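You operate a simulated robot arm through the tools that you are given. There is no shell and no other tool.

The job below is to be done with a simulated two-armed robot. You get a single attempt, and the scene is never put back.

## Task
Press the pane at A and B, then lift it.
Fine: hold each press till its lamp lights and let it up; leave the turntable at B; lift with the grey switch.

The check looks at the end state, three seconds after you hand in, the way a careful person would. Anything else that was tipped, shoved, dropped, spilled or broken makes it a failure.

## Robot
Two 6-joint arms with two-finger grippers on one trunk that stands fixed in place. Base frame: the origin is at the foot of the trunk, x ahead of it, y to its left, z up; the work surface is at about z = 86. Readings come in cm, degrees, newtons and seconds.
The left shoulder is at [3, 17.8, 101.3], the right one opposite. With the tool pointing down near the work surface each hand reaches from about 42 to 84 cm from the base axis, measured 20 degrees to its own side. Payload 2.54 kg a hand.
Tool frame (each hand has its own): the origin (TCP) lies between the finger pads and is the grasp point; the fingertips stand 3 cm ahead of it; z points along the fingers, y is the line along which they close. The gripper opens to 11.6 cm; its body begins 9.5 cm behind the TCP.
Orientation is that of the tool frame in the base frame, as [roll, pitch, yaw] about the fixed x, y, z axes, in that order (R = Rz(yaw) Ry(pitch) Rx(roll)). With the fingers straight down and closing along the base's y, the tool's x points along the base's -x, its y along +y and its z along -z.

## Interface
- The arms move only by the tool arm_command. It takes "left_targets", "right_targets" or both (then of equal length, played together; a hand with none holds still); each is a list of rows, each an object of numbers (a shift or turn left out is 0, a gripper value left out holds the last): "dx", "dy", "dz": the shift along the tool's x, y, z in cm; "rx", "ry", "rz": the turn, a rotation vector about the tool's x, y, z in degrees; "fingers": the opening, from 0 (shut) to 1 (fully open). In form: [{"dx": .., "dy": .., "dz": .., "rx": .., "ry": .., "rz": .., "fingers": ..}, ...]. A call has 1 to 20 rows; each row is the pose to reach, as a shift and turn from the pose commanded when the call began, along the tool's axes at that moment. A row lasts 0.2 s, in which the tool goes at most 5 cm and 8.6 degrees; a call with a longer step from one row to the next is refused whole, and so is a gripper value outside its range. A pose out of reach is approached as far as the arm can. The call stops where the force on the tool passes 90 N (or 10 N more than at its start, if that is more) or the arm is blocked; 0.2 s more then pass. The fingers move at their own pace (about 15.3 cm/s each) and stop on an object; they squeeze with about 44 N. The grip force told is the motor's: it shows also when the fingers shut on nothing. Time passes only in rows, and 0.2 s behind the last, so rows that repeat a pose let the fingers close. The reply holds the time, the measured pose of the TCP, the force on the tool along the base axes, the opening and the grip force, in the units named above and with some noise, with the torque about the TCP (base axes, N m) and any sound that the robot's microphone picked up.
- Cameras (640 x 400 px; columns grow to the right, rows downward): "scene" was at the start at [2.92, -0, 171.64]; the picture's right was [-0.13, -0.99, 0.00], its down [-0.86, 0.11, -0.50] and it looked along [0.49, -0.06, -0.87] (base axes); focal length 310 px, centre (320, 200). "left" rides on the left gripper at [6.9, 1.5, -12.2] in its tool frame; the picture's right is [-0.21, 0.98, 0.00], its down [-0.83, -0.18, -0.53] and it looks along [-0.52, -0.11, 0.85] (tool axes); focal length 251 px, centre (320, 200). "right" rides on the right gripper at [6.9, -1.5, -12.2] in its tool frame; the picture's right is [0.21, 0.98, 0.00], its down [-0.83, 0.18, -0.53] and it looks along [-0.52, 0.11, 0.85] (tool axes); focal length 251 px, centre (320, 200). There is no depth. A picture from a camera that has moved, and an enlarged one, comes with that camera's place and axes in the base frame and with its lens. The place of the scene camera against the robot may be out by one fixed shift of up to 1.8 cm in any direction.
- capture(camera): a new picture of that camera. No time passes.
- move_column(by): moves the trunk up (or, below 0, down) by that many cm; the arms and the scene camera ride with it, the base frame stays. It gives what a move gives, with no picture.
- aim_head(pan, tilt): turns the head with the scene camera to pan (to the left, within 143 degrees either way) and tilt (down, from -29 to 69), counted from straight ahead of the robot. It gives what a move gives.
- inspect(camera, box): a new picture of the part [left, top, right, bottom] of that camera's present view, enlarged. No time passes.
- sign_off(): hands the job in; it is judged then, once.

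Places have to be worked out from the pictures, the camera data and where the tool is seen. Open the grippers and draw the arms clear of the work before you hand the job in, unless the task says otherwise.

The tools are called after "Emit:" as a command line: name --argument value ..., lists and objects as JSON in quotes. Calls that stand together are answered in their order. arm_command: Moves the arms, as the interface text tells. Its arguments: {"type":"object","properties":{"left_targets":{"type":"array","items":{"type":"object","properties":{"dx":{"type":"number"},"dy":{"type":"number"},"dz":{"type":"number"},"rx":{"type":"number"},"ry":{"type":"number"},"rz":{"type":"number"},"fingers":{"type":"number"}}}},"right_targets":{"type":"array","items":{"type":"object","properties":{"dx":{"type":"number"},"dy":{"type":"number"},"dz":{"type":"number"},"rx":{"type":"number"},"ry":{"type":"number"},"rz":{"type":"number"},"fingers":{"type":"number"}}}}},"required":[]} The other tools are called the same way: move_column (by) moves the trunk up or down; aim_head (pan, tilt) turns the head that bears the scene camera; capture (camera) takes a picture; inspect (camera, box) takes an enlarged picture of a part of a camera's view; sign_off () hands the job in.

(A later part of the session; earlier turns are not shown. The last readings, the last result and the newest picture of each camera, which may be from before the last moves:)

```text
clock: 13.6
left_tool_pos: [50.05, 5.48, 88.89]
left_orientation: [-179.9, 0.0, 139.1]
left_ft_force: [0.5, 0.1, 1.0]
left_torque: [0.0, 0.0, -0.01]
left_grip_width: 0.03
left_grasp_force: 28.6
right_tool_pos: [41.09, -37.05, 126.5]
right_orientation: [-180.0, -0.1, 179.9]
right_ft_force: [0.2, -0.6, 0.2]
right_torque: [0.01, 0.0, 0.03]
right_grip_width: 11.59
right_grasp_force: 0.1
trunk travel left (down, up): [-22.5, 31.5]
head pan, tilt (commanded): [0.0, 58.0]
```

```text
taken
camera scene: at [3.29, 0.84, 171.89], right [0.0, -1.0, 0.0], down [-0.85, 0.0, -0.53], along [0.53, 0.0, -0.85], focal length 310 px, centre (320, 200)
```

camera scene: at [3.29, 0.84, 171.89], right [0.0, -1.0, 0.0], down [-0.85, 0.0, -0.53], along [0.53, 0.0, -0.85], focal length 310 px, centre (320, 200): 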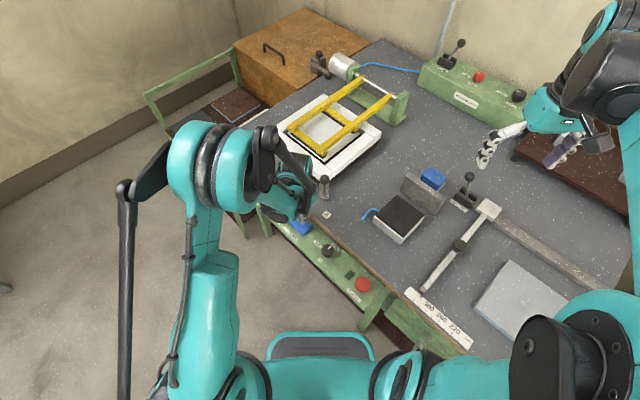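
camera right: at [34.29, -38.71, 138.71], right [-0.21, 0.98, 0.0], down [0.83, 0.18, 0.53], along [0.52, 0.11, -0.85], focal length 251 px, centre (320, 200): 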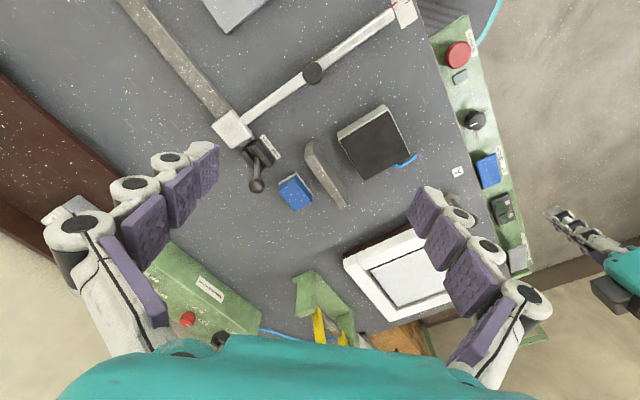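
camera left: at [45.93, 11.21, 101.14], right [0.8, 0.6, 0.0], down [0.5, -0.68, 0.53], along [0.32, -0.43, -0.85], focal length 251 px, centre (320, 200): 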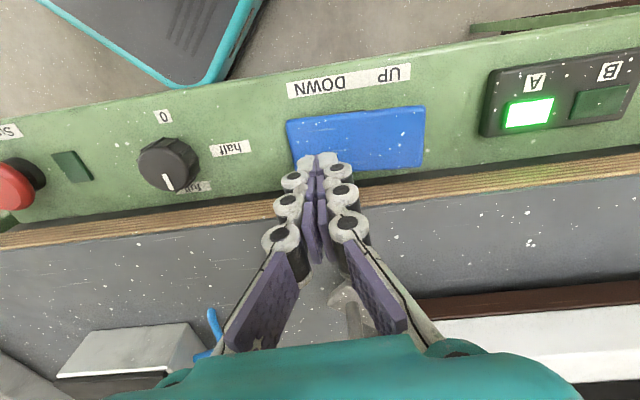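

The rocker stays latched at DOWN and the press stays down. I move over to the UP end and press it.

Emit:
arm_command --left_targets '[{"dy": 3.5, "dx": -0.2}, {"dy": 6.2, "dx": -0.4}, {"dy": 6.2, "dx": -0.4, "dz": 1.2}, {"dy": 6.2, "dx": -0.4, "dz": 2.0}, {"dy": 6.2, "dx": -0.4, "dz": 2.6}, {"dy": 6.2, "dx": -0.4, "dz": 3.0}]'

Emit:
capture --camera "left"

Emit:
capture --camera "scene"

```text
clock: 15.0
left_tool_pos: [54.24, 10.05, 85.97]
left_orientation: [180.0, 0.0, 139.0]
left_ft_force: [0.1, 0.2, -0.1]
left_torque: [0.0, 0.0, 0.02]
left_grip_width: 0.0
left_grasp_force: 28.3
right_tool_pos: [41.15, -37.05, 126.54]
right_orientation: [180.0, 0.0, 180.0]
right_ft_force: [0.3, -0.4, -0.8]
right_torque: [-0.02, 0.01, 0.0]
right_grip_width: 11.61
right_grasp_force: 0.0
trunk travel left (down, up): [-22.5, 31.5]
head pan, tilt (commanded): [0.0, 58.0]
```

```text
taken
camera left: at [50.2, 15.62, 98.18], right [0.8, 0.6, 0.0], down [0.5, -0.68, 0.53], along [0.32, -0.43, -0.85], focal length 251 px, centre (320, 200)
```

left: 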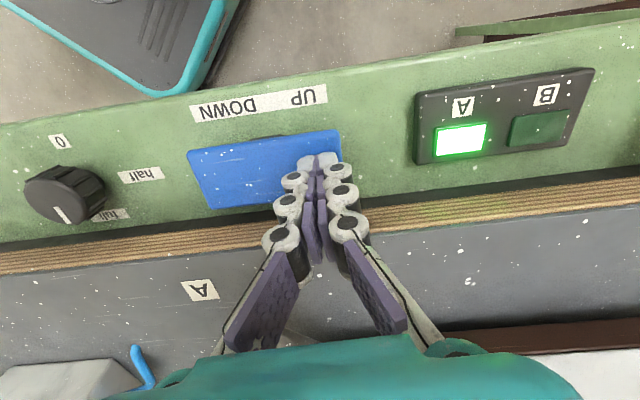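

```text
taken
camera scene: at [3.24, 0.83, 171.89], right [0.0, -1.0, 0.0], down [-0.85, 0.0, -0.53], along [0.53, 0.0, -0.85], focal length 310 px, centre (320, 200)
```

scene: 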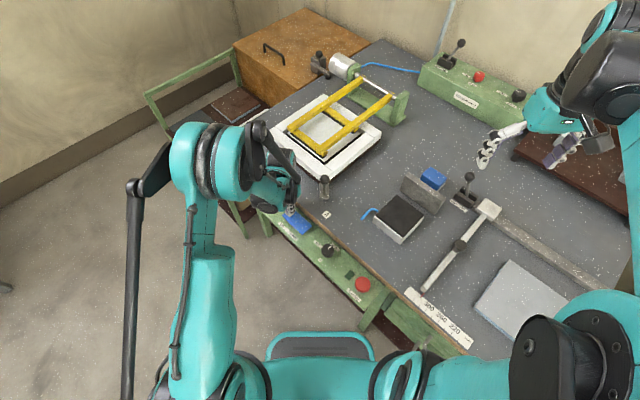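

The fingertips are over the UP end but the press has not moved yet; I press a little further.

Emit:
arm_command --left_targets '[{"dz": 0.3}, {"dz": 0.5}, {"dz": 0.5}]'

Emit:
capture --camera "scene"

Emit:
capture --camera "left"

```text
clock: 15.8
left_tool_pos: [54.34, 9.89, 85.57]
left_orientation: [-180.0, 0.0, 139.0]
left_ft_force: [3.2, 1.1, 9.3]
left_torque: [0.01, 0.06, 0.03]
left_grip_width: 0.0
left_grasp_force: 28.7
right_tool_pos: [41.03, -37.08, 126.64]
right_orientation: [180.0, 0.0, 180.0]
right_ft_force: [0.9, 0.4, -0.9]
right_torque: [-0.02, 0.01, -0.02]
right_grip_width: 11.62
right_grasp_force: 0.1
trunk travel left (down, up): [-22.5, 31.5]
head pan, tilt (commanded): [0.0, 58.0]
```

```text
taken
camera scene: at [3.17, 0.83, 171.91], right [0.0, -1.0, 0.0], down [-0.85, 0.0, -0.53], along [0.53, 0.0, -0.85], focal length 310 px, centre (320, 200)
```

scene: 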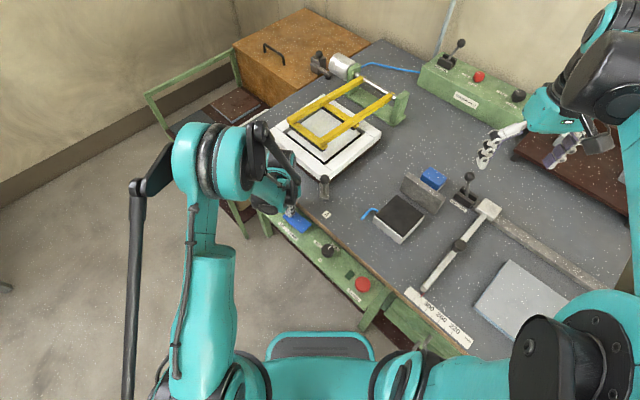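

```text
taken
camera left: at [50.17, 15.61, 97.71], right [0.8, 0.6, 0.0], down [0.5, -0.68, 0.53], along [0.32, -0.43, -0.85], focal length 251 px, centre (320, 200)
```

left: 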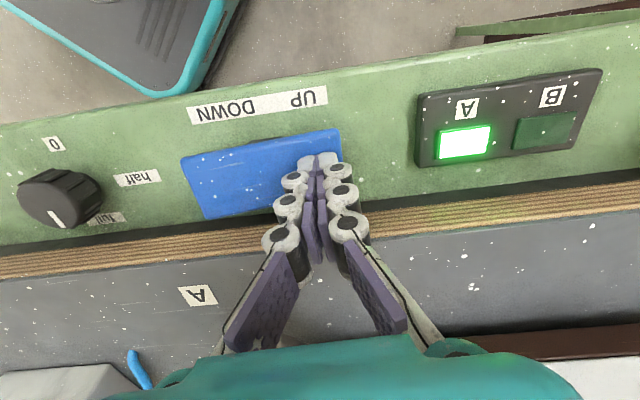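

The press is rising and lamp A stays lit. I lift the hand clear and wait for the press to come fully up.

Emit:
arm_command --left_targets '[{"dz": -2}, {"dz": -6}, {"dz": -10}, {"dz": -14}, {"dz": -18}, {"dz": -22}, {"dz": -22}]'

Emit:
capture --camera "scene"

Emit:
capture --camera "left"

```text
clock: 17.4
left_tool_pos: [54.24, 9.89, 107.43]
left_orientation: [-180.0, 0.0, 139.0]
left_ft_force: [0.4, 0.1, 0.1]
left_torque: [-0.01, 0.01, 0.04]
left_grip_width: 0.02
left_grasp_force: 28.7
right_tool_pos: [41.18, -37.23, 126.58]
right_orientation: [180.0, -0.1, -180.0]
right_ft_force: [0.2, 0.0, 0.4]
right_torque: [0.02, 0.03, -0.04]
right_grip_width: 11.59
right_grasp_force: 0.1
trunk travel left (down, up): [-22.5, 31.5]
head pan, tilt (commanded): [0.0, 58.0]
```

```text
taken
camera scene: at [3.3, 0.83, 171.89], right [0.0, -1.0, 0.0], down [-0.85, 0.0, -0.53], along [0.53, 0.0, -0.85], focal length 310 px, centre (320, 200)
```

scene: 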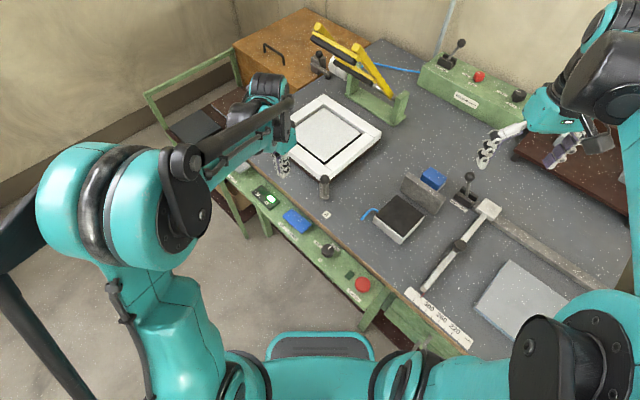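

```text
taken
camera left: at [50.19, 15.6, 119.64], right [0.8, 0.6, 0.0], down [0.5, -0.68, 0.53], along [0.32, -0.43, -0.85], focal length 251 px, centre (320, 200)
```

left: 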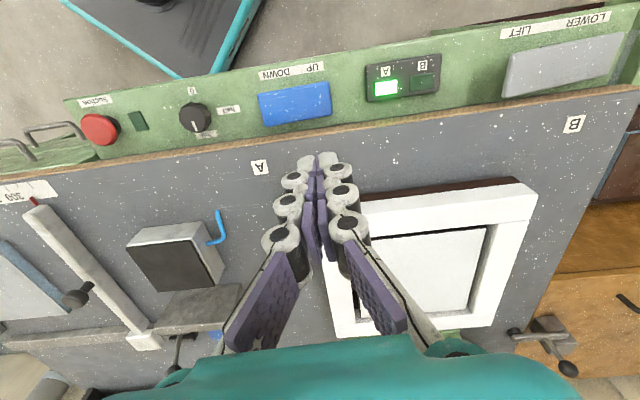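

The press is nearly up and the pane looks undisturbed. Next I bring the left hand, opened and tilted about 25° forward for reach later, to about 10 cm short of the ball handle.

Emit:
arm_command --left_targets '[{"dx": -1.5, "dy": -1.7, "dz": 0, "rx": -4, "ry": -4.7, "fingers": 0.3}, {"dx": -3.0, "dy": -3.4, "dz": 0, "rx": -8, "ry": -9.4, "fingers": 0.7}, {"dx": -4.5, "dy": -5.1, "dz": 0.5, "rx": -12, "ry": -14.1, "fingers": 0.7}, {"dx": -6.0, "dy": -6.8, "dz": 1, "rx": -16.4, "ry": -18.9, "fingers": 0.7}, {"dx": -7.4, "dy": -8.5, "dz": 1.8, "rx": -16.4, "ry": -18.9, "fingers": 0.7}, {"dx": -7.4, "dy": -8.5, "dz": 1.8, "rx": -16.4, "ry": -18.9, "fingers": 0.7}]'

Emit:
capture --camera "left"

Emit:
capture --camera "scene"

```text
clock: 18.8
left_tool_pos: [54.26, -1.38, 105.8]
left_orientation: [162.9, 18.7, 136.2]
left_ft_force: [-1.1, -0.3, 0.0]
left_torque: [-0.02, 0.0, -0.02]
left_grip_width: 8.14
left_grasp_force: 0.0
right_tool_pos: [41.03, -37.04, 126.58]
right_orientation: [-179.9, 0.0, 180.0]
right_ft_force: [-0.5, -0.4, 0.1]
right_torque: [-0.01, 0.02, 0.0]
right_grip_width: 11.61
right_grasp_force: 0.0
trunk travel left (down, up): [-22.5, 31.5]
head pan, tilt (commanded): [0.0, 58.0]
```

```text
taken
camera left: at [45.41, 4.3, 115.0], right [0.73, 0.6, 0.34], down [0.23, -0.68, 0.7], along [0.65, -0.43, -0.63], focal length 251 px, centre (320, 200)
```

left: 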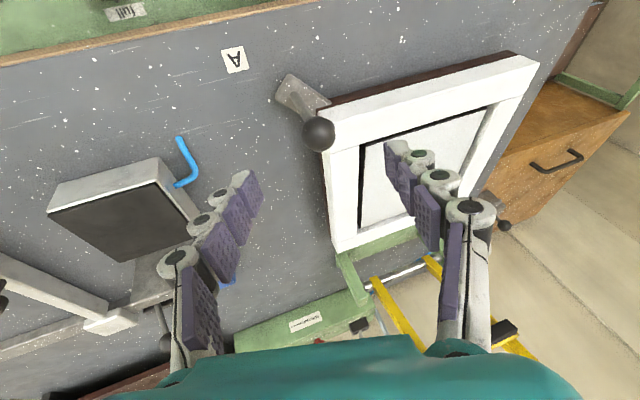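

```text
taken
camera scene: at [3.15, 0.9, 171.9], right [0.0, -1.0, 0.0], down [-0.85, 0.0, -0.53], along [0.53, 0.0, -0.85], focal length 310 px, centre (320, 200)
```

scene: 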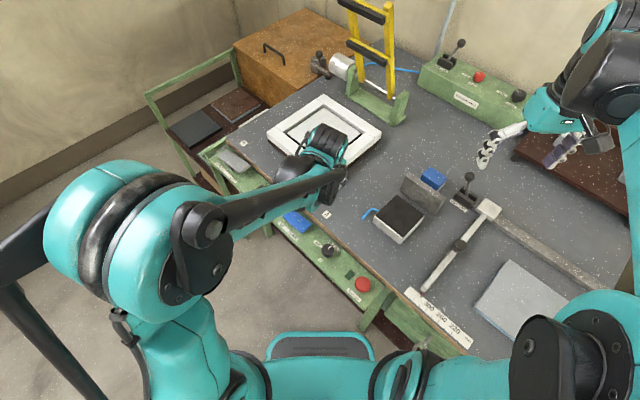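

The ball sits at column 319, row 132, just where a point 10 cm ahead of the tool should be, so it is at about (58.6, -1.3, 96.4). I advance 10 cm along the tool axis with the fingers open.

Emit:
arm_command --left_targets '[{"dz": 4}, {"dz": 7}, {"dz": 9}, {"dz": 10}]'

Emit:
capture --camera "left"

```text
clock: 19.8
left_tool_pos: [58.59, -1.31, 96.63]
left_orientation: [163.1, 18.5, 136.2]
left_ft_force: [-0.4, -0.7, -0.2]
left_torque: [0.02, 0.01, 0.0]
left_grip_width: 8.12
left_grasp_force: 0.1
right_tool_pos: [41.11, -37.09, 126.59]
right_orientation: [180.0, 0.1, -180.0]
right_ft_force: [0.5, -0.3, -0.7]
right_torque: [-0.02, 0.02, 0.05]
right_grip_width: 11.6
right_grasp_force: 0.1
trunk travel left (down, up): [-22.5, 31.5]
head pan, tilt (commanded): [0.0, 58.0]
```

```text
taken
camera left: at [49.75, 4.33, 105.85], right [0.73, 0.6, 0.34], down [0.23, -0.68, 0.7], along [0.65, -0.43, -0.63], focal length 251 px, centre (320, 200)
```

left: 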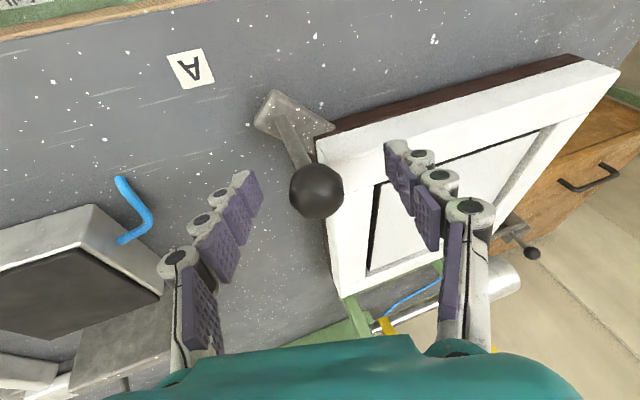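

The ball is centred in the grasp (317, 191). I close the fingers on it.

Emit:
arm_command --left_targets '[{"fingers": 0}, {"fingers": 0}, {"fingers": 0}]'

Emit:
capture --camera "left"

```text
clock: 20.6
left_tool_pos: [58.58, -1.33, 96.57]
left_orientation: [162.9, 18.6, 136.2]
left_ft_force: [-8.1, -1.0, -5.4]
left_torque: [-0.58, 0.42, -0.06]
left_grip_width: 2.85
left_grasp_force: 44.7
right_tool_pos: [41.09, -37.15, 126.64]
right_orientation: [179.9, 0.0, 179.9]
right_ft_force: [-0.1, -0.5, 0.0]
right_torque: [-0.01, 0.03, -0.01]
right_grip_width: 11.6
right_grasp_force: 0.0
trunk travel left (down, up): [-22.5, 31.5]
head pan, tilt (commanded): [0.0, 58.0]
```

```text
taken
camera left: at [49.65, 4.3, 105.87], right [0.73, 0.6, 0.34], down [0.23, -0.68, 0.7], along [0.65, -0.43, -0.63], focal length 251 px, centre (320, 200)
```

left: 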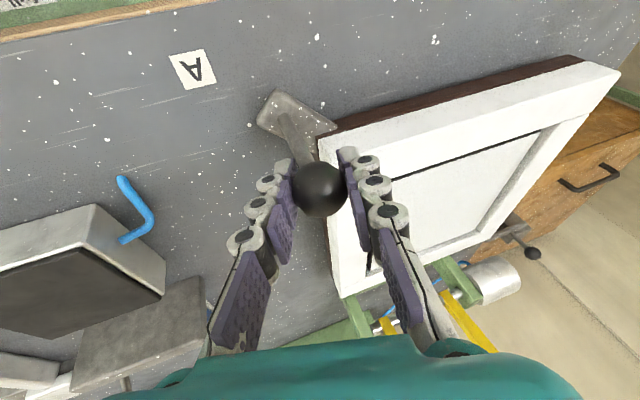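

The ball is gripped (2.85 cm). To give the tips more clearance over the frame, I reopen, back off 0.8 cm along the tool axis and regrip.

Emit:
arm_command --left_targets '[{"fingers": 0.5}, {"fingers": 0.5}, {"dz": -0.8, "fingers": 0.5}, {"dz": -0.8, "fingers": 0}, {"dz": -0.8, "fingers": 0}, {"dz": -0.8, "fingers": 0}]'

Emit:
inspect --camera "left" --box '[220, 60, 440, 260]'

```text
clock: 22.0
left_tool_pos: [58.18, -1.28, 97.43]
left_orientation: [163.0, 18.7, 136.2]
left_ft_force: [-5.5, 0.1, 1.1]
left_torque: [0.2, 0.11, 0.03]
left_grip_width: 2.85
left_grasp_force: 45.0
right_tool_pos: [40.94, -37.21, 126.62]
right_orientation: [-180.0, 0.0, 180.0]
right_ft_force: [0.1, -0.2, 0.2]
right_torque: [0.02, 0.0, -0.02]
right_grip_width: 11.6
right_grasp_force: 0.1
trunk travel left (down, up): [-22.5, 31.5]
head pan, tilt (commanded): [0.0, 58.0]
```

```text
2.00 times, centred on (330, 160) of left
camera zoom: at [49.3, 4.36, 106.63], right [0.73, 0.6, 0.34], down [0.23, -0.68, 0.7], along [0.65, -0.43, -0.63], focal length 503 px, centre (300, 280)
```

zoom: 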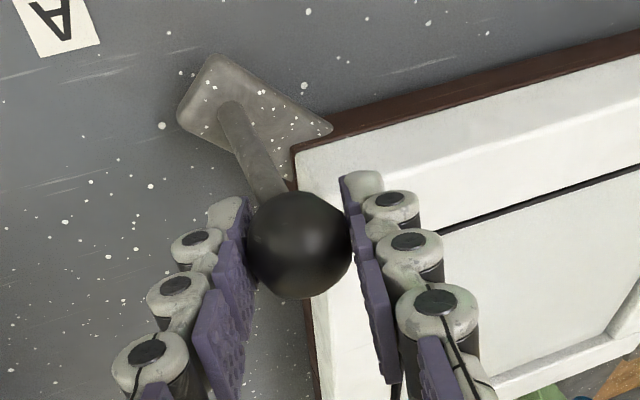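

Gripped well with more of the tip beyond the ball. I move along the first 15° of the arc towards B, watching the forces.

Emit:
arm_command --left_targets '[{"dx": 0.62, "dy": 0.77, "dz": 0.01, "rz": 1.2}, {"dx": 1.24, "dy": 1.55, "dz": 0.04, "rz": 2.5}, {"dx": 1.8, "dy": 2.37, "dz": 0.08, "rz": 3.7}, {"dx": 2.36, "dy": 3.2, "dz": 0.15, "rz": 5}, {"dx": 2.85, "dy": 4.05, "dz": 0.23, "rz": 6.2}, {"dx": 3.33, "dy": 4.92, "dz": 0.33, "rz": 7.5}]'

Emit:
capture --camera "left"

Emit:
capture --camera "scene"

```text
clock: 23.4
left_tool_pos: [59.0, 4.73, 97.33]
left_orientation: [160.7, 16.3, 128.7]
left_ft_force: [-5.2, -1.1, -4.0]
left_torque: [-0.61, -0.36, -0.49]
left_grip_width: 2.86
left_grasp_force: 45.3
right_tool_pos: [40.98, -37.11, 126.75]
right_orientation: [-180.0, -0.1, 180.0]
right_ft_force: [0.4, -0.1, -0.2]
right_torque: [0.0, 0.0, -0.01]
right_grip_width: 11.6
right_grasp_force: 0.1
trunk travel left (down, up): [-22.5, 31.5]
head pan, tilt (commanded): [0.0, 58.0]
```

```text
taken
camera left: at [50.82, 10.82, 106.97], right [0.79, 0.49, 0.37], down [0.15, -0.74, 0.66], along [0.59, -0.47, -0.66], focal length 251 px, centre (320, 200)
```

left: 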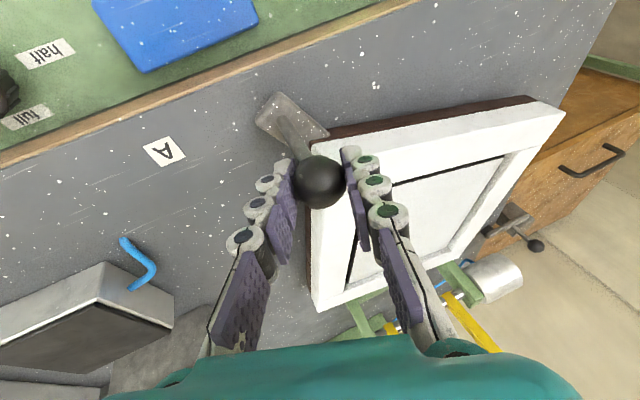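

```text
taken
camera scene: at [3.18, 0.85, 171.9], right [0.0, -1.0, 0.0], down [-0.85, 0.0, -0.53], along [0.53, 0.0, -0.85], focal length 310 px, centre (320, 200)
```

scene: 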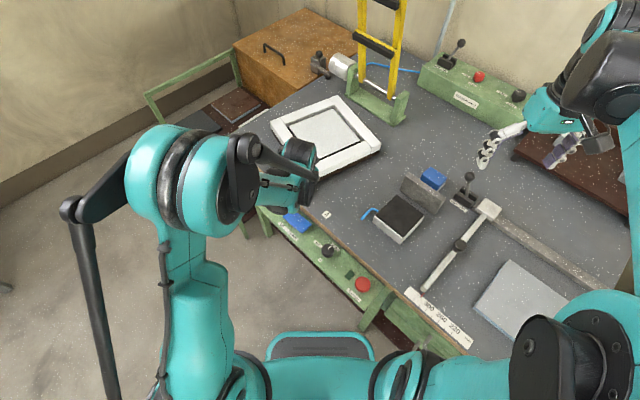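

The turntable follows smoothly with only a few newtons. I continue the arc from 15° to 40°.

Emit:
arm_command --left_targets '[{"dx": 0.535, "dy": 0.83, "dz": 0.12, "rz": 1.25}, {"dx": 1.06, "dy": 1.663, "dz": 0.253, "rz": 2.5}, {"dx": 1.53, "dy": 2.53, "dz": 0.41, "rz": 3.75}, {"dx": 1.977, "dy": 3.398, "dz": 0.575, "rz": 5}, {"dx": 2.37, "dy": 4.29, "dz": 0.77, "rz": 6.25}, {"dx": 2.745, "dy": 5.191, "dz": 0.964, "rz": 7.5}, {"dx": 3.06, "dy": 6.11, "dz": 1.19, "rz": 8.75}, {"dx": 3.359, "dy": 7.027, "dz": 1.415, "rz": 10}, {"dx": 3.6, "dy": 7.96, "dz": 1.67, "rz": 11.25}, {"dx": 3.81, "dy": 8.896, "dz": 1.928, "rz": 12.5}]'

Emit:
capture --camera "left"

Emit:
capture --camera "scene"

```text
clock: 25.6
left_tool_pos: [63.58, 13.45, 97.43]
left_orientation: [157.8, 11.9, 116.8]
left_ft_force: [-6.1, 2.7, -5.2]
left_torque: [-0.77, 0.0, -0.25]
left_grip_width: 2.88
left_grasp_force: 45.1
right_tool_pos: [41.1, -37.11, 126.63]
right_orientation: [180.0, 0.0, 180.0]
right_ft_force: [0.1, 0.2, 1.5]
right_torque: [0.03, 0.02, -0.01]
right_grip_width: 11.61
right_grasp_force: 0.0
trunk travel left (down, up): [-22.5, 31.5]
head pan, tilt (commanded): [0.0, 58.0]
```

```text
taken
camera left: at [56.68, 20.19, 107.57], right [0.87, 0.29, 0.41], down [-0.01, -0.81, 0.59], along [0.5, -0.51, -0.7], focal length 251 px, centre (320, 200)
```

left: 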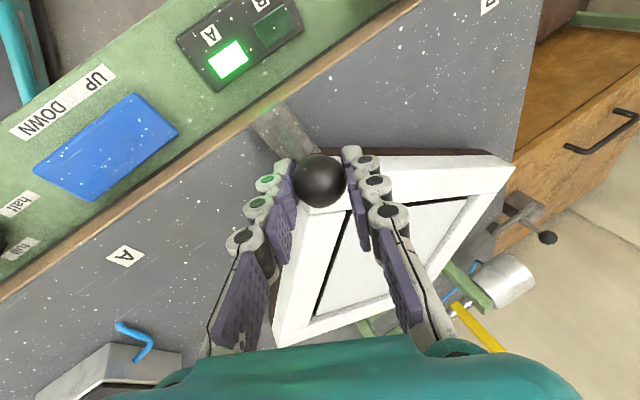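

```text
taken
camera scene: at [3.16, 0.93, 171.9], right [0.0, -1.0, 0.0], down [-0.85, 0.0, -0.53], along [0.53, 0.0, -0.85], focal length 310 px, centre (320, 200)
```

scene: 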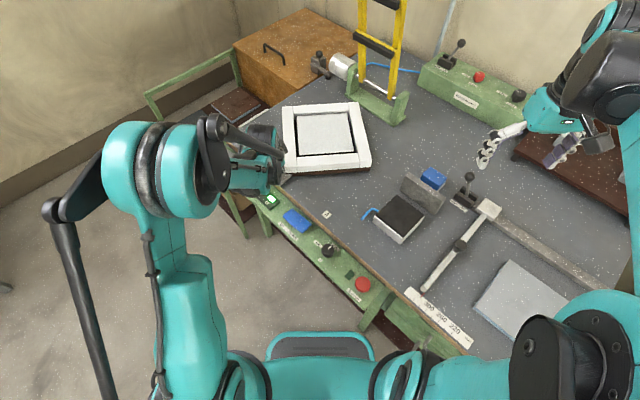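

Now at about 40°, forces small, frame following. I continue to 65°.

Emit:
arm_command --left_targets '[{"dx": 0.36, "dy": 0.885, "dz": 0.28, "rz": 1.25}, {"dx": 0.69, "dy": 1.776, "dz": 0.568, "rz": 2.5}, {"dx": 0.97, "dy": 2.68, "dz": 0.875, "rz": 3.75}, {"dx": 1.219, "dy": 3.589, "dz": 1.188, "rz": 5}, {"dx": 1.42, "dy": 4.51, "dz": 1.52, "rz": 6.25}, {"dx": 1.586, "dy": 5.428, "dz": 1.856, "rz": 7.5}, {"dx": 1.7, "dy": 6.35, "dz": 2.21, "rz": 8.75}, {"dx": 1.78, "dy": 7.275, "dz": 2.565, "rz": 10}, {"dx": 1.81, "dy": 8.2, "dz": 2.94, "rz": 11.25}, {"dx": 1.807, "dy": 9.119, "dz": 3.312, "rz": 12.5}]'

Emit:
capture --camera "left"

Emit:
capture --camera "scene"

```text
clock: 27.8
left_tool_pos: [71.51, 19.45, 97.44]
left_orientation: [155.9, 7.0, 105.1]
left_ft_force: [-4.4, 7.8, -6.1]
left_torque: [-0.78, 0.6, -0.05]
left_grip_width: 2.91
left_grasp_force: 45.0
right_tool_pos: [41.16, -37.15, 126.53]
right_orientation: [-180.0, 0.0, 179.9]
right_ft_force: [0.0, 0.1, -1.1]
right_torque: [-0.05, 0.02, -0.03]
right_grip_width: 11.59
right_grasp_force: 0.0
trunk travel left (down, up): [-22.5, 31.5]
head pan, tilt (commanded): [0.0, 58.0]
```

```text
taken
camera left: at [65.91, 26.5, 108.22], right [0.9, 0.07, 0.42], down [-0.17, -0.84, 0.51], along [0.39, -0.53, -0.75], focal length 251 px, centre (320, 200)
```

left: 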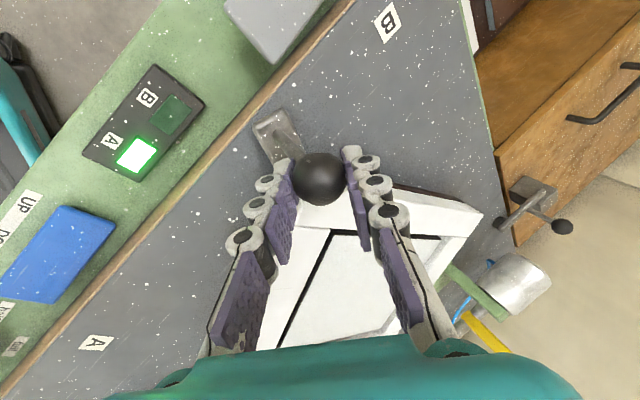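

```text
taken
camera scene: at [3.23, 0.99, 171.9], right [0.0, -1.0, 0.0], down [-0.85, 0.0, -0.53], along [0.53, 0.0, -0.85], focal length 310 px, centre (320, 200)
```

scene: 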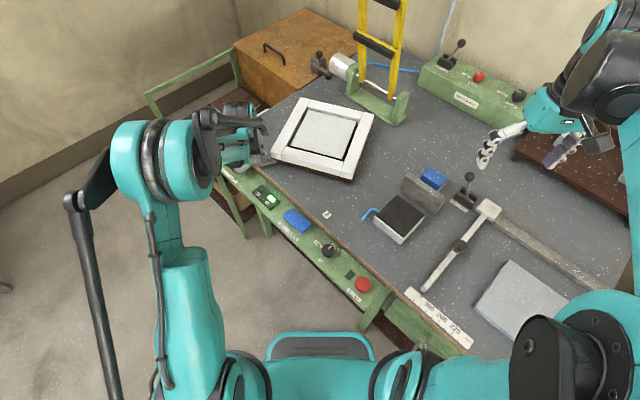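

At 65° the forces are still under 10 N. I continue to about 82° and check reach before the final bit.

Emit:
arm_command --left_targets '[{"dx": 0.14, "dy": 0.91, "dz": 0.385, "rz": 1.25}, {"dx": 0.256, "dy": 1.813, "dz": 0.777, "rz": 2.5}, {"dx": 0.31, "dy": 2.72, "dz": 1.18, "rz": 3.75}, {"dx": 0.34, "dy": 3.631, "dz": 1.58, "rz": 5}, {"dx": 0.31, "dy": 4.54, "dz": 1.99, "rz": 6.25}, {"dx": 0.252, "dy": 5.44, "dz": 2.401, "rz": 7.5}, {"dx": 0.135, "dy": 6.33, "dz": 2.82, "rz": 8.75}]'

Emit:
capture --camera "left"

Emit:
capture --camera "scene"

```text
clock: 29.4
left_tool_pos: [78.1, 21.46, 97.44]
left_orientation: [155.1, 3.3, 97.1]
left_ft_force: [-0.9, 10.0, 6.3]
left_torque: [-0.71, 0.76, -0.03]
left_grip_width: 2.98
left_grasp_force: 45.0
right_tool_pos: [41.08, -37.03, 126.66]
right_orientation: [-179.9, 0.0, -180.0]
right_ft_force: [-0.1, -0.9, 0.2]
right_torque: [0.0, -0.04, -0.02]
right_grip_width: 11.57
right_grasp_force: 0.0
trunk travel left (down, up): [-22.5, 31.5]
head pan, tilt (commanded): [0.0, 58.0]
```

```text
taken
camera left: at [73.51, 28.45, 108.68], right [0.9, -0.08, 0.42], down [-0.29, -0.84, 0.45], along [0.32, -0.53, -0.78], focal length 251 px, centre (320, 200)
```

left: 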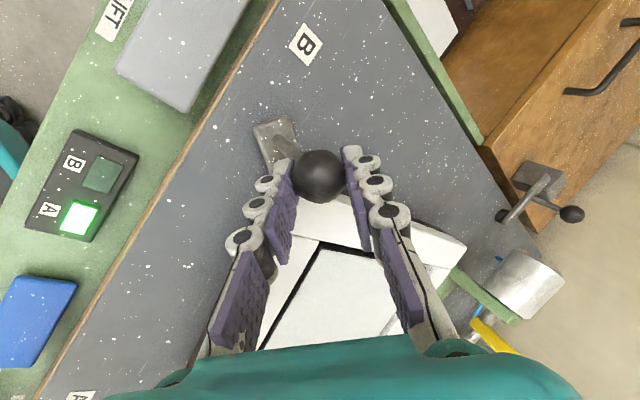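

```text
taken
camera scene: at [3.12, 0.99, 171.91], right [0.0, -1.0, 0.0], down [-0.85, 0.0, -0.53], along [0.53, 0.0, -0.85], focal length 310 px, centre (320, 200)
```

scene: 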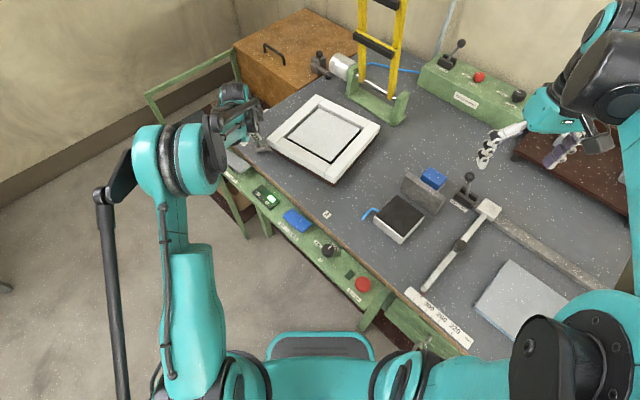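

Tracking is accurate with no reach problem. I bring it on to 90° and check the alignment with B.

Emit:
arm_command --left_targets '[{"dx": 0.037, "dy": 0.907, "dz": 0.418, "rz": 1}, {"dx": 0.005, "dy": 1.812, "dz": 0.838, "rz": 2}, {"dx": -0.068, "dy": 2.712, "dz": 1.259, "rz": 3}, {"dx": -0.068, "dy": 2.712, "dz": 1.259, "rz": 3}]'

Emit:
capture --camera "left"

Emit:
inspect --camera "scene" --box '[210, 70, 410, 220]'

```text
clock: 30.4
left_tool_pos: [81.09, 21.69, 97.47]
left_orientation: [155.0, 2.1, 94.3]
left_ft_force: [2.6, 7.6, 10.4]
left_torque: [-0.34, 0.86, -0.01]
left_grip_width: 2.94
left_grasp_force: 44.7
right_tool_pos: [41.03, -37.18, 126.65]
right_orientation: [179.9, 0.0, 180.0]
right_ft_force: [-0.3, -0.6, 0.5]
right_torque: [0.01, 0.02, 0.03]
right_grip_width: 11.61
right_grasp_force: 0.1
trunk travel left (down, up): [-22.5, 31.5]
head pan, tilt (commanded): [0.0, 58.0]
```

```text
taken
camera left: at [76.81, 28.62, 108.83], right [0.9, -0.13, 0.42], down [-0.33, -0.84, 0.44], along [0.29, -0.53, -0.8], focal length 251 px, centre (320, 200)
```

left: 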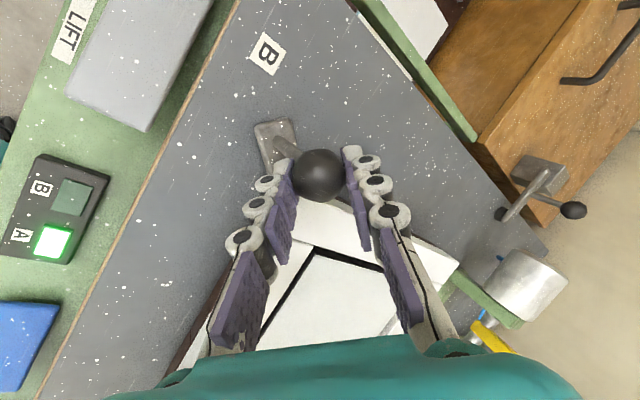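

```text
2.67 times, centred on (310, 145) of scene
camera zoom: at [3.12, 0.93, 171.9], right [0.0, -1.0, 0.0], down [-0.85, 0.0, -0.53], along [0.53, 0.0, -0.85], focal length 826 px, centre (347, 347)
```

zoom: 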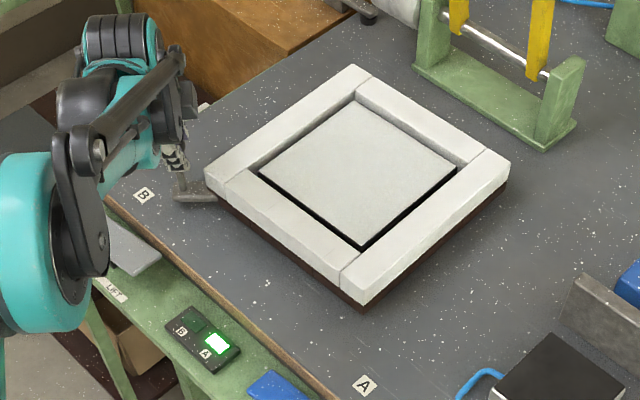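

Fitting a circle to the ball's track gives a centre near (82.3, -1.4) and a turn of about 87.5°, slightly short of B. I nudge the ball another ~1 cm in +x.

Emit:
arm_command --left_targets '[{"dx": -0.035, "dy": 0.43, "dz": 0.2}, {"dx": -0.07, "dy": 0.858, "dz": 0.402}, {"dx": -0.07, "dy": 0.858, "dz": 0.402}]'

Emit:
inspect --camera "scene" --box '[210, 70, 410, 195]'

Emit:
capture --camera "left"

```text
clock: 31.2
left_tool_pos: [81.69, 21.6, 97.47]
left_orientation: [155.2, 2.0, 94.4]
left_ft_force: [-18.8, 5.4, -2.8]
left_torque: [0.44, 1.09, -0.01]
left_grip_width: 2.96
left_grasp_force: 44.6
right_tool_pos: [40.97, -37.04, 126.73]
right_orientation: [180.0, 0.0, -180.0]
right_ft_force: [0.2, 0.3, 0.2]
right_torque: [0.0, -0.02, 0.01]
right_grip_width: 11.59
right_grasp_force: 0.1
trunk travel left (down, up): [-22.5, 31.5]
head pan, tilt (commanded): [0.0, 58.0]
```

```text
3.20 times, centred on (310, 132) of scene
camera zoom: at [2.94, 0.92, 171.89], right [0.0, -1.0, 0.0], down [-0.85, 0.0, -0.53], along [0.53, 0.0, -0.85], focal length 991 px, centre (352, 416)
```

zoom: 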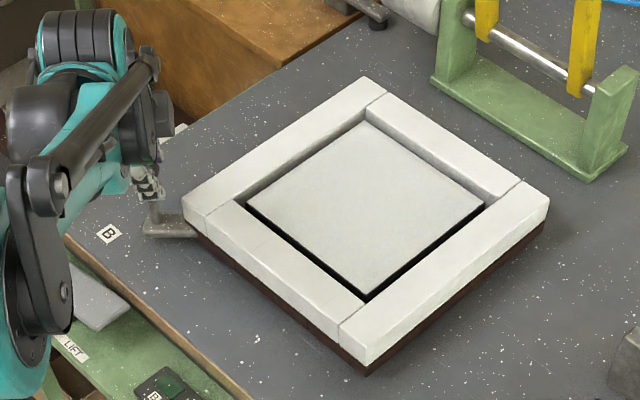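

```text
taken
camera left: at [77.54, 28.61, 108.84], right [0.9, -0.13, 0.42], down [-0.33, -0.84, 0.44], along [0.29, -0.53, -0.8], focal length 251 px, centre (320, 200)
```

left: 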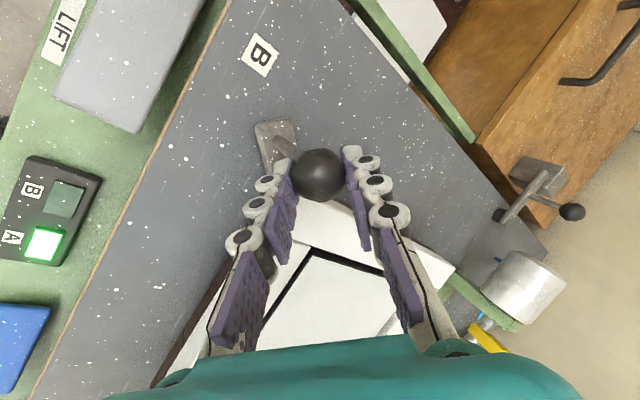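

The push met about 19 N of resistance after 0.6 cm, so the turntable has come to its stop at B. I release the ball and back away along the tool axis.

Emit:
arm_command --left_targets '[{"fingers": 0.6}, {"fingers": 0.6}, {"dz": -3, "fingers": 0.6}, {"dz": -7, "fingers": 0.6}, {"dz": -11, "fingers": 0.6}, {"dz": -15, "fingers": 0.6}]'

Emit:
capture --camera "left"

Emit:
capture --camera "scene"

```text
clock: 32.6
left_tool_pos: [75.44, 21.64, 110.97]
left_orientation: [155.1, 2.0, 94.3]
left_ft_force: [0.2, -0.6, 0.2]
left_torque: [0.0, 0.03, -0.05]
left_grip_width: 6.94
left_grasp_force: 0.0
right_tool_pos: [40.94, -37.16, 126.58]
right_orientation: [-180.0, 0.1, 179.9]
right_ft_force: [0.1, 0.5, 0.3]
right_torque: [-0.01, -0.03, 0.0]
right_grip_width: 11.57
right_grasp_force: 0.0
trunk travel left (down, up): [-22.5, 31.5]
head pan, tilt (commanded): [0.0, 58.0]
```

```text
taken
camera left: at [71.32, 28.67, 122.43], right [0.9, -0.13, 0.42], down [-0.33, -0.84, 0.44], along [0.29, -0.53, -0.8], focal length 251 px, centre (320, 200)
```

left: 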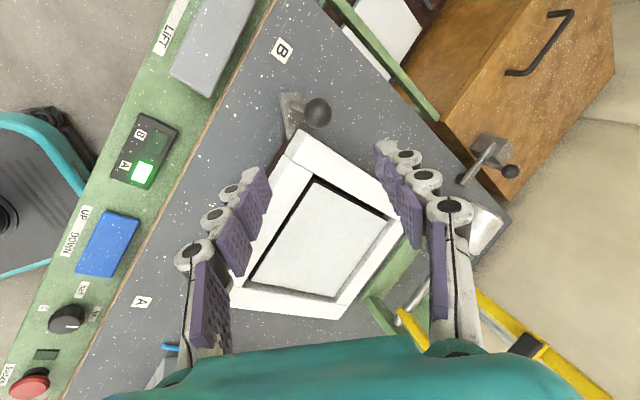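

```text
taken
camera scene: at [3.03, 0.82, 171.9], right [0.0, -1.0, 0.0], down [-0.85, 0.0, -0.53], along [0.53, 0.0, -0.85], focal length 310 px, centre (320, 200)
```

scene: 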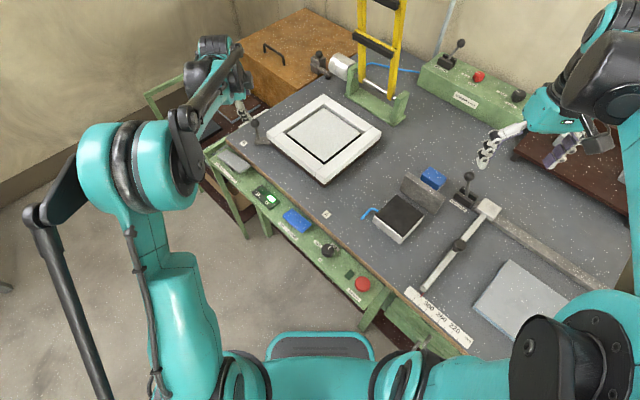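

The handle now rests at about (82.1, 22.3), in line with B. I bring the left hand back over the DOWN end of the blue rocker, fingers closed and straight down.

Emit:
arm_command --left_targets '[{"dx": -1.75, "dy": -3.32, "dz": -0.79, "rx": 2.86, "ry": 1.45, "rz": -5.44, "fingers": 0}, {"dx": -3.5, "dy": -6.65, "dz": -1.58, "rx": 5.71, "ry": 2.9, "rz": -10.88, "fingers": 0}, {"dx": -5.25, "dy": -9.97, "dz": -2.38, "rx": 8.57, "ry": 4.34, "rz": -16.3, "fingers": 0}, {"dx": -7.0, "dy": -13.3, "dz": -3.17, "rx": 11.42, "ry": 5.79, "rz": -21.75, "fingers": 0}, {"dx": -8.74, "dy": -16.6, "dz": -3.96, "rx": 14.3, "ry": 7.24, "rz": -27.2, "fingers": 0}, {"dx": -10.5, "dy": -19.94, "dz": -4.75, "rx": 17.1, "ry": 8.7, "rz": -32.6, "fingers": 0}, {"dx": -12.24, "dy": -23.27, "dz": -5.55, "rx": 20.0, "ry": 10.1, "rz": -38.1, "fingers": 0}, {"dx": -13.99, "dy": -26.59, "dz": -6.34, "rx": 22.85, "ry": 11.58, "rz": -43.5, "fingers": 0}, {"dx": -13.99, "dy": -26.59, "dz": -6.34, "rx": 22.85, "ry": 11.58, "rz": -43.5, "fingers": 0}]'

Emit:
capture --camera "left"

Emit:
inspect --camera "scene" --box '[220, 80, 400, 200]'

```text
clock: 34.6
left_tool_pos: [50.01, 5.47, 106.08]
left_orientation: [-180.0, -0.1, 139.0]
left_ft_force: [0.8, 0.2, 0.3]
left_torque: [-0.02, 0.01, -0.03]
left_grip_width: 0.0
left_grasp_force: 29.0
right_tool_pos: [41.15, -37.13, 126.52]
right_orientation: [180.0, 0.1, -179.9]
right_ft_force: [0.8, 0.3, -0.7]
right_torque: [-0.02, 0.02, 0.0]
right_grip_width: 11.61
right_grasp_force: 0.0
trunk travel left (down, up): [-22.5, 31.5]
head pan, tilt (commanded): [0.0, 58.0]
```

```text
taken
camera left: at [45.93, 11.08, 118.24], right [0.8, 0.6, 0.0], down [0.5, -0.68, 0.53], along [0.32, -0.43, -0.85], focal length 251 px, centre (320, 200)
```

left: 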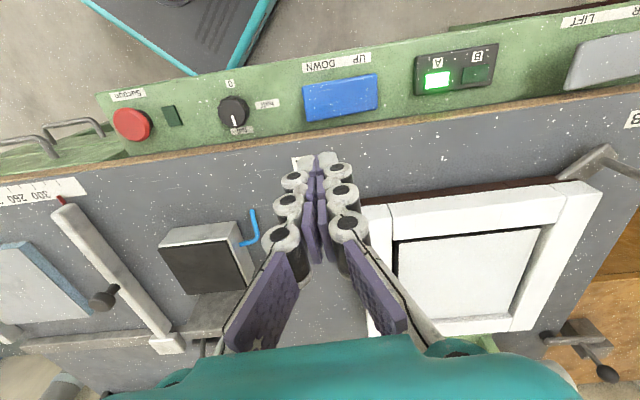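

```text
3.33 times, centred on (310, 140) of scene
camera zoom: at [3.28, 0.88, 171.89], right [0.0, -1.0, 0.0], down [-0.85, 0.0, -0.53], along [0.53, 0.0, -0.85], focal length 1032 px, centre (353, 400)
```

zoom: 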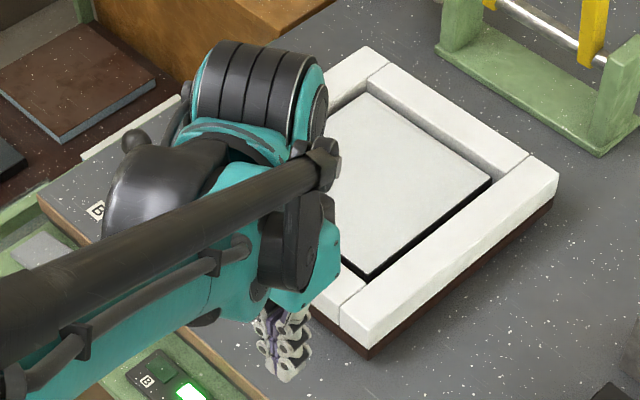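

The frame sits exactly as it did at A, squared with the bench, so B is indexed. I lower onto the DOWN end and press.

Emit:
arm_command --left_targets '[{"dz": 4.5}, {"dz": 9}, {"dz": 13.5}, {"dz": 17}, {"dz": 19}, {"dz": 19.6}, {"dz": 20.1}, {"dz": 20.5}, {"dz": 20.7}]'

Emit:
capture --camera "scene"

Emit:
capture --camera "left"

```text
clock: 36.6
left_tool_pos: [50.03, 5.31, 85.58]
left_orientation: [179.7, 0.2, 138.9]
left_ft_force: [14.7, -0.1, 61.4]
left_torque: [0.22, -0.86, -0.04]
left_grip_width: 0.02
left_grasp_force: 28.8
right_tool_pos: [40.82, -37.12, 126.72]
right_orientation: [-179.9, 0.1, 180.0]
right_ft_force: [-0.4, 0.2, -0.4]
right_torque: [0.0, 0.0, 0.02]
right_grip_width: 11.57
right_grasp_force: 0.1
trunk travel left (down, up): [-22.5, 31.5]
head pan, tilt (commanded): [0.0, 58.0]
```

```text
taken
camera scene: at [2.86, 0.76, 171.98], right [0.0, -1.0, 0.0], down [-0.85, 0.0, -0.53], along [0.53, 0.0, -0.85], focal length 310 px, centre (320, 200)
```

scene: 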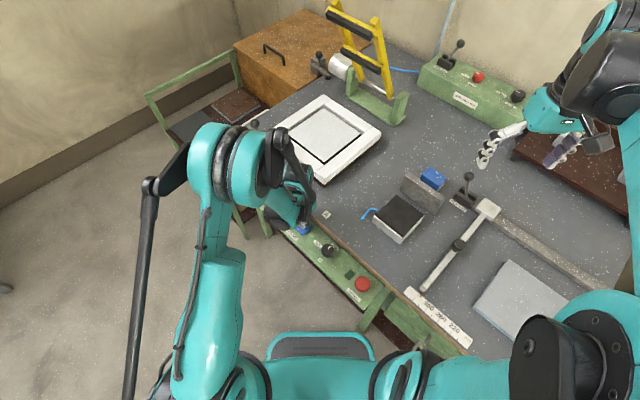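

```text
taken
camera left: at [45.78, 11.05, 97.72], right [0.8, 0.6, 0.01], down [0.5, -0.68, 0.54], along [0.32, -0.43, -0.84], focal length 251 px, centre (320, 200)
```

left: 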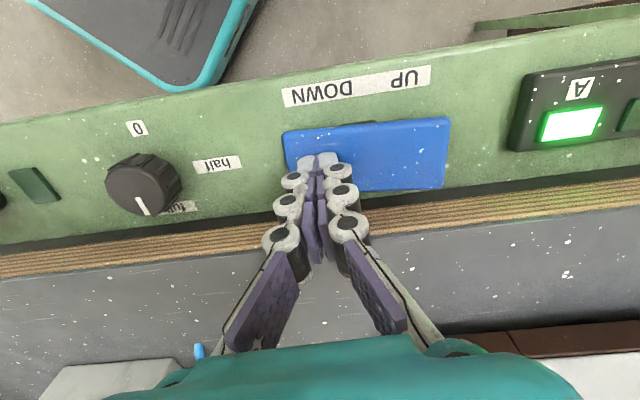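

The press is coming down and the rocker is latched. I lift off, move over the UP end and wait there for lamp B.

Emit:
arm_command --left_targets '[{"dz": -1.5}, {"dz": -3.5}, {"dz": -3.5, "dy": 3.5, "dx": -0.2}, {"dz": -3.5, "dy": 6.2, "dx": -0.4}, {"dz": -3.5, "dy": 6.2, "dx": -0.4}, {"dz": -3.5, "dy": 6.2, "dx": -0.4}, {"dz": -3.5, "dy": 6.2, "dx": -0.4}, {"dz": -3.5, "dy": 6.2, "dx": -0.4}]'

Emit:
capture --camera "left"

Emit:
capture --camera "scene"

```text
clock: 38.4
left_tool_pos: [54.4, 9.86, 88.73]
left_orientation: [-179.9, -0.1, 138.9]
left_ft_force: [0.4, -0.1, -0.3]
left_torque: [0.02, 0.0, 0.01]
left_grip_width: 0.01
left_grasp_force: 28.5
right_tool_pos: [41.03, -37.19, 126.52]
right_orientation: [-179.9, 0.0, 179.9]
right_ft_force: [-0.6, 0.2, 0.9]
right_torque: [-0.05, 0.01, 0.02]
right_grip_width: 11.59
right_grasp_force: 0.1
trunk travel left (down, up): [-22.5, 31.5]
head pan, tilt (commanded): [0.0, 58.0]
```

```text
taken
camera left: at [50.26, 15.42, 100.95], right [0.8, 0.6, 0.0], down [0.5, -0.68, 0.53], along [0.32, -0.43, -0.85], focal length 251 px, centre (320, 200)
```

left: 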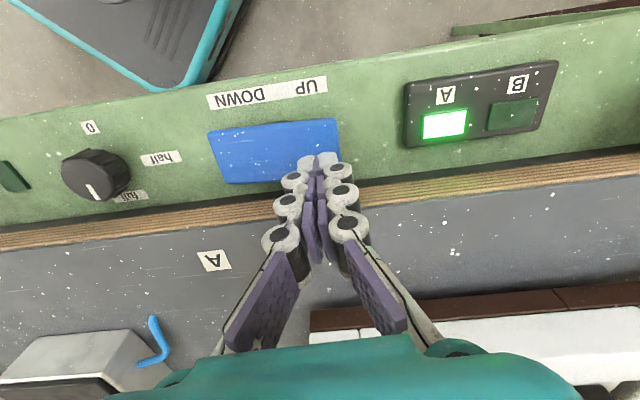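

```text
taken
camera scene: at [3.22, 0.84, 171.9], right [0.0, -1.0, 0.0], down [-0.85, 0.0, -0.53], along [0.53, 0.0, -0.85], focal length 310 px, centre (320, 200)
```

scene: 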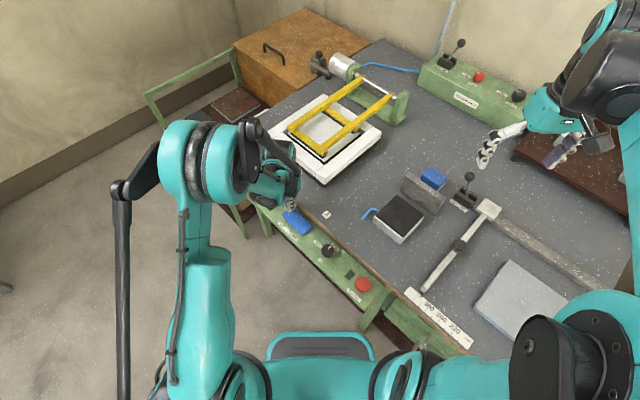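

The press is down and lamp B is still dark. I hold still and wait.

Emit:
arm_command --left_targets '[{"dz": 0}, {"dz": 0}, {"dz": 0}, {"dz": 0}, {"dz": 0}, {"dz": 0}]'

Emit:
capture --camera "left"

```text
clock: 39.8
left_tool_pos: [54.31, 9.69, 88.81]
left_orientation: [179.9, 0.0, 139.0]
left_ft_force: [-0.4, -0.3, -0.2]
left_torque: [-0.02, -0.01, 0.04]
left_grip_width: 0.0
left_grasp_force: 28.7
right_tool_pos: [41.14, -37.09, 126.75]
right_orientation: [-180.0, 0.0, 180.0]
right_ft_force: [-0.6, -0.8, 0.3]
right_torque: [0.03, 0.01, 0.02]
right_grip_width: 11.59
right_grasp_force: 0.0
trunk travel left (down, up): [-22.5, 31.5]
head pan, tilt (commanded): [0.0, 58.0]
```

```text
taken
camera left: at [50.25, 15.41, 100.95], right [0.8, 0.6, 0.0], down [0.5, -0.68, 0.53], along [0.32, -0.43, -0.85], focal length 251 px, centre (320, 200)
```

left: 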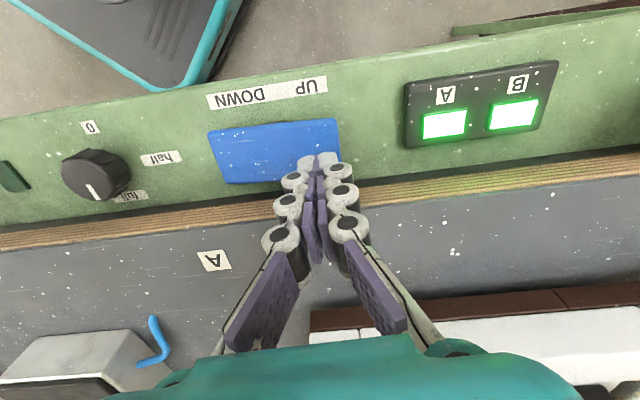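

Lamp B is lit as well. Now I press the UP end to let the press up.

Emit:
arm_command --left_targets '[{"dz": 1.2}, {"dz": 2.0}, {"dz": 2.6}, {"dz": 3.0}, {"dz": 3.3}, {"dz": 3.45}, {"dz": 3.45}]'

Emit:
capture --camera "scene"

Emit:
capture --camera "left"

```text
clock: 41.4
left_tool_pos: [54.45, 9.85, 85.53]
left_orientation: [179.9, 0.1, 139.0]
left_ft_force: [10.2, 1.9, 36.5]
left_torque: [-0.03, 0.02, 0.0]
left_grip_width: 0.0
left_grasp_force: 28.7
right_tool_pos: [40.93, -37.17, 126.55]
right_orientation: [179.9, 0.1, -179.9]
right_ft_force: [0.8, -0.4, 1.0]
right_torque: [0.0, 0.02, 0.0]
right_grip_width: 11.63
right_grasp_force: 0.0
trunk travel left (down, up): [-22.5, 31.5]
head pan, tilt (commanded): [0.0, 58.0]
```

```text
taken
camera scene: at [3.0, 0.78, 171.93], right [0.0, -1.0, 0.0], down [-0.85, 0.0, -0.53], along [0.53, 0.0, -0.85], focal length 310 px, centre (320, 200)
```

scene: 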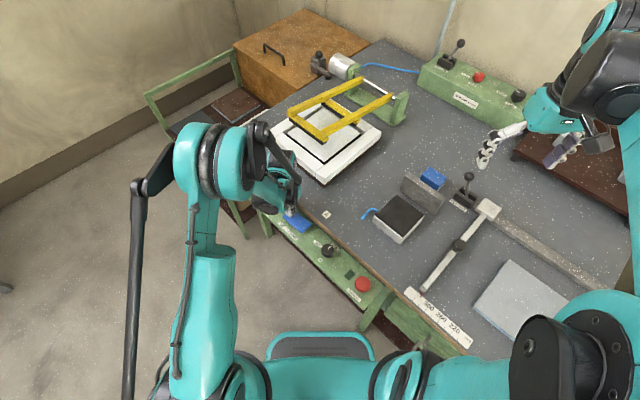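

```text
taken
camera left: at [50.19, 15.46, 97.66], right [0.8, 0.6, 0.0], down [0.5, -0.68, 0.54], along [0.32, -0.43, -0.84], focal length 251 px, centre (320, 200)
```

left: 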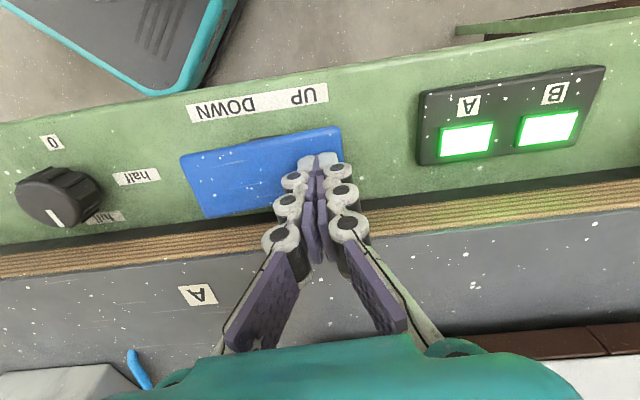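

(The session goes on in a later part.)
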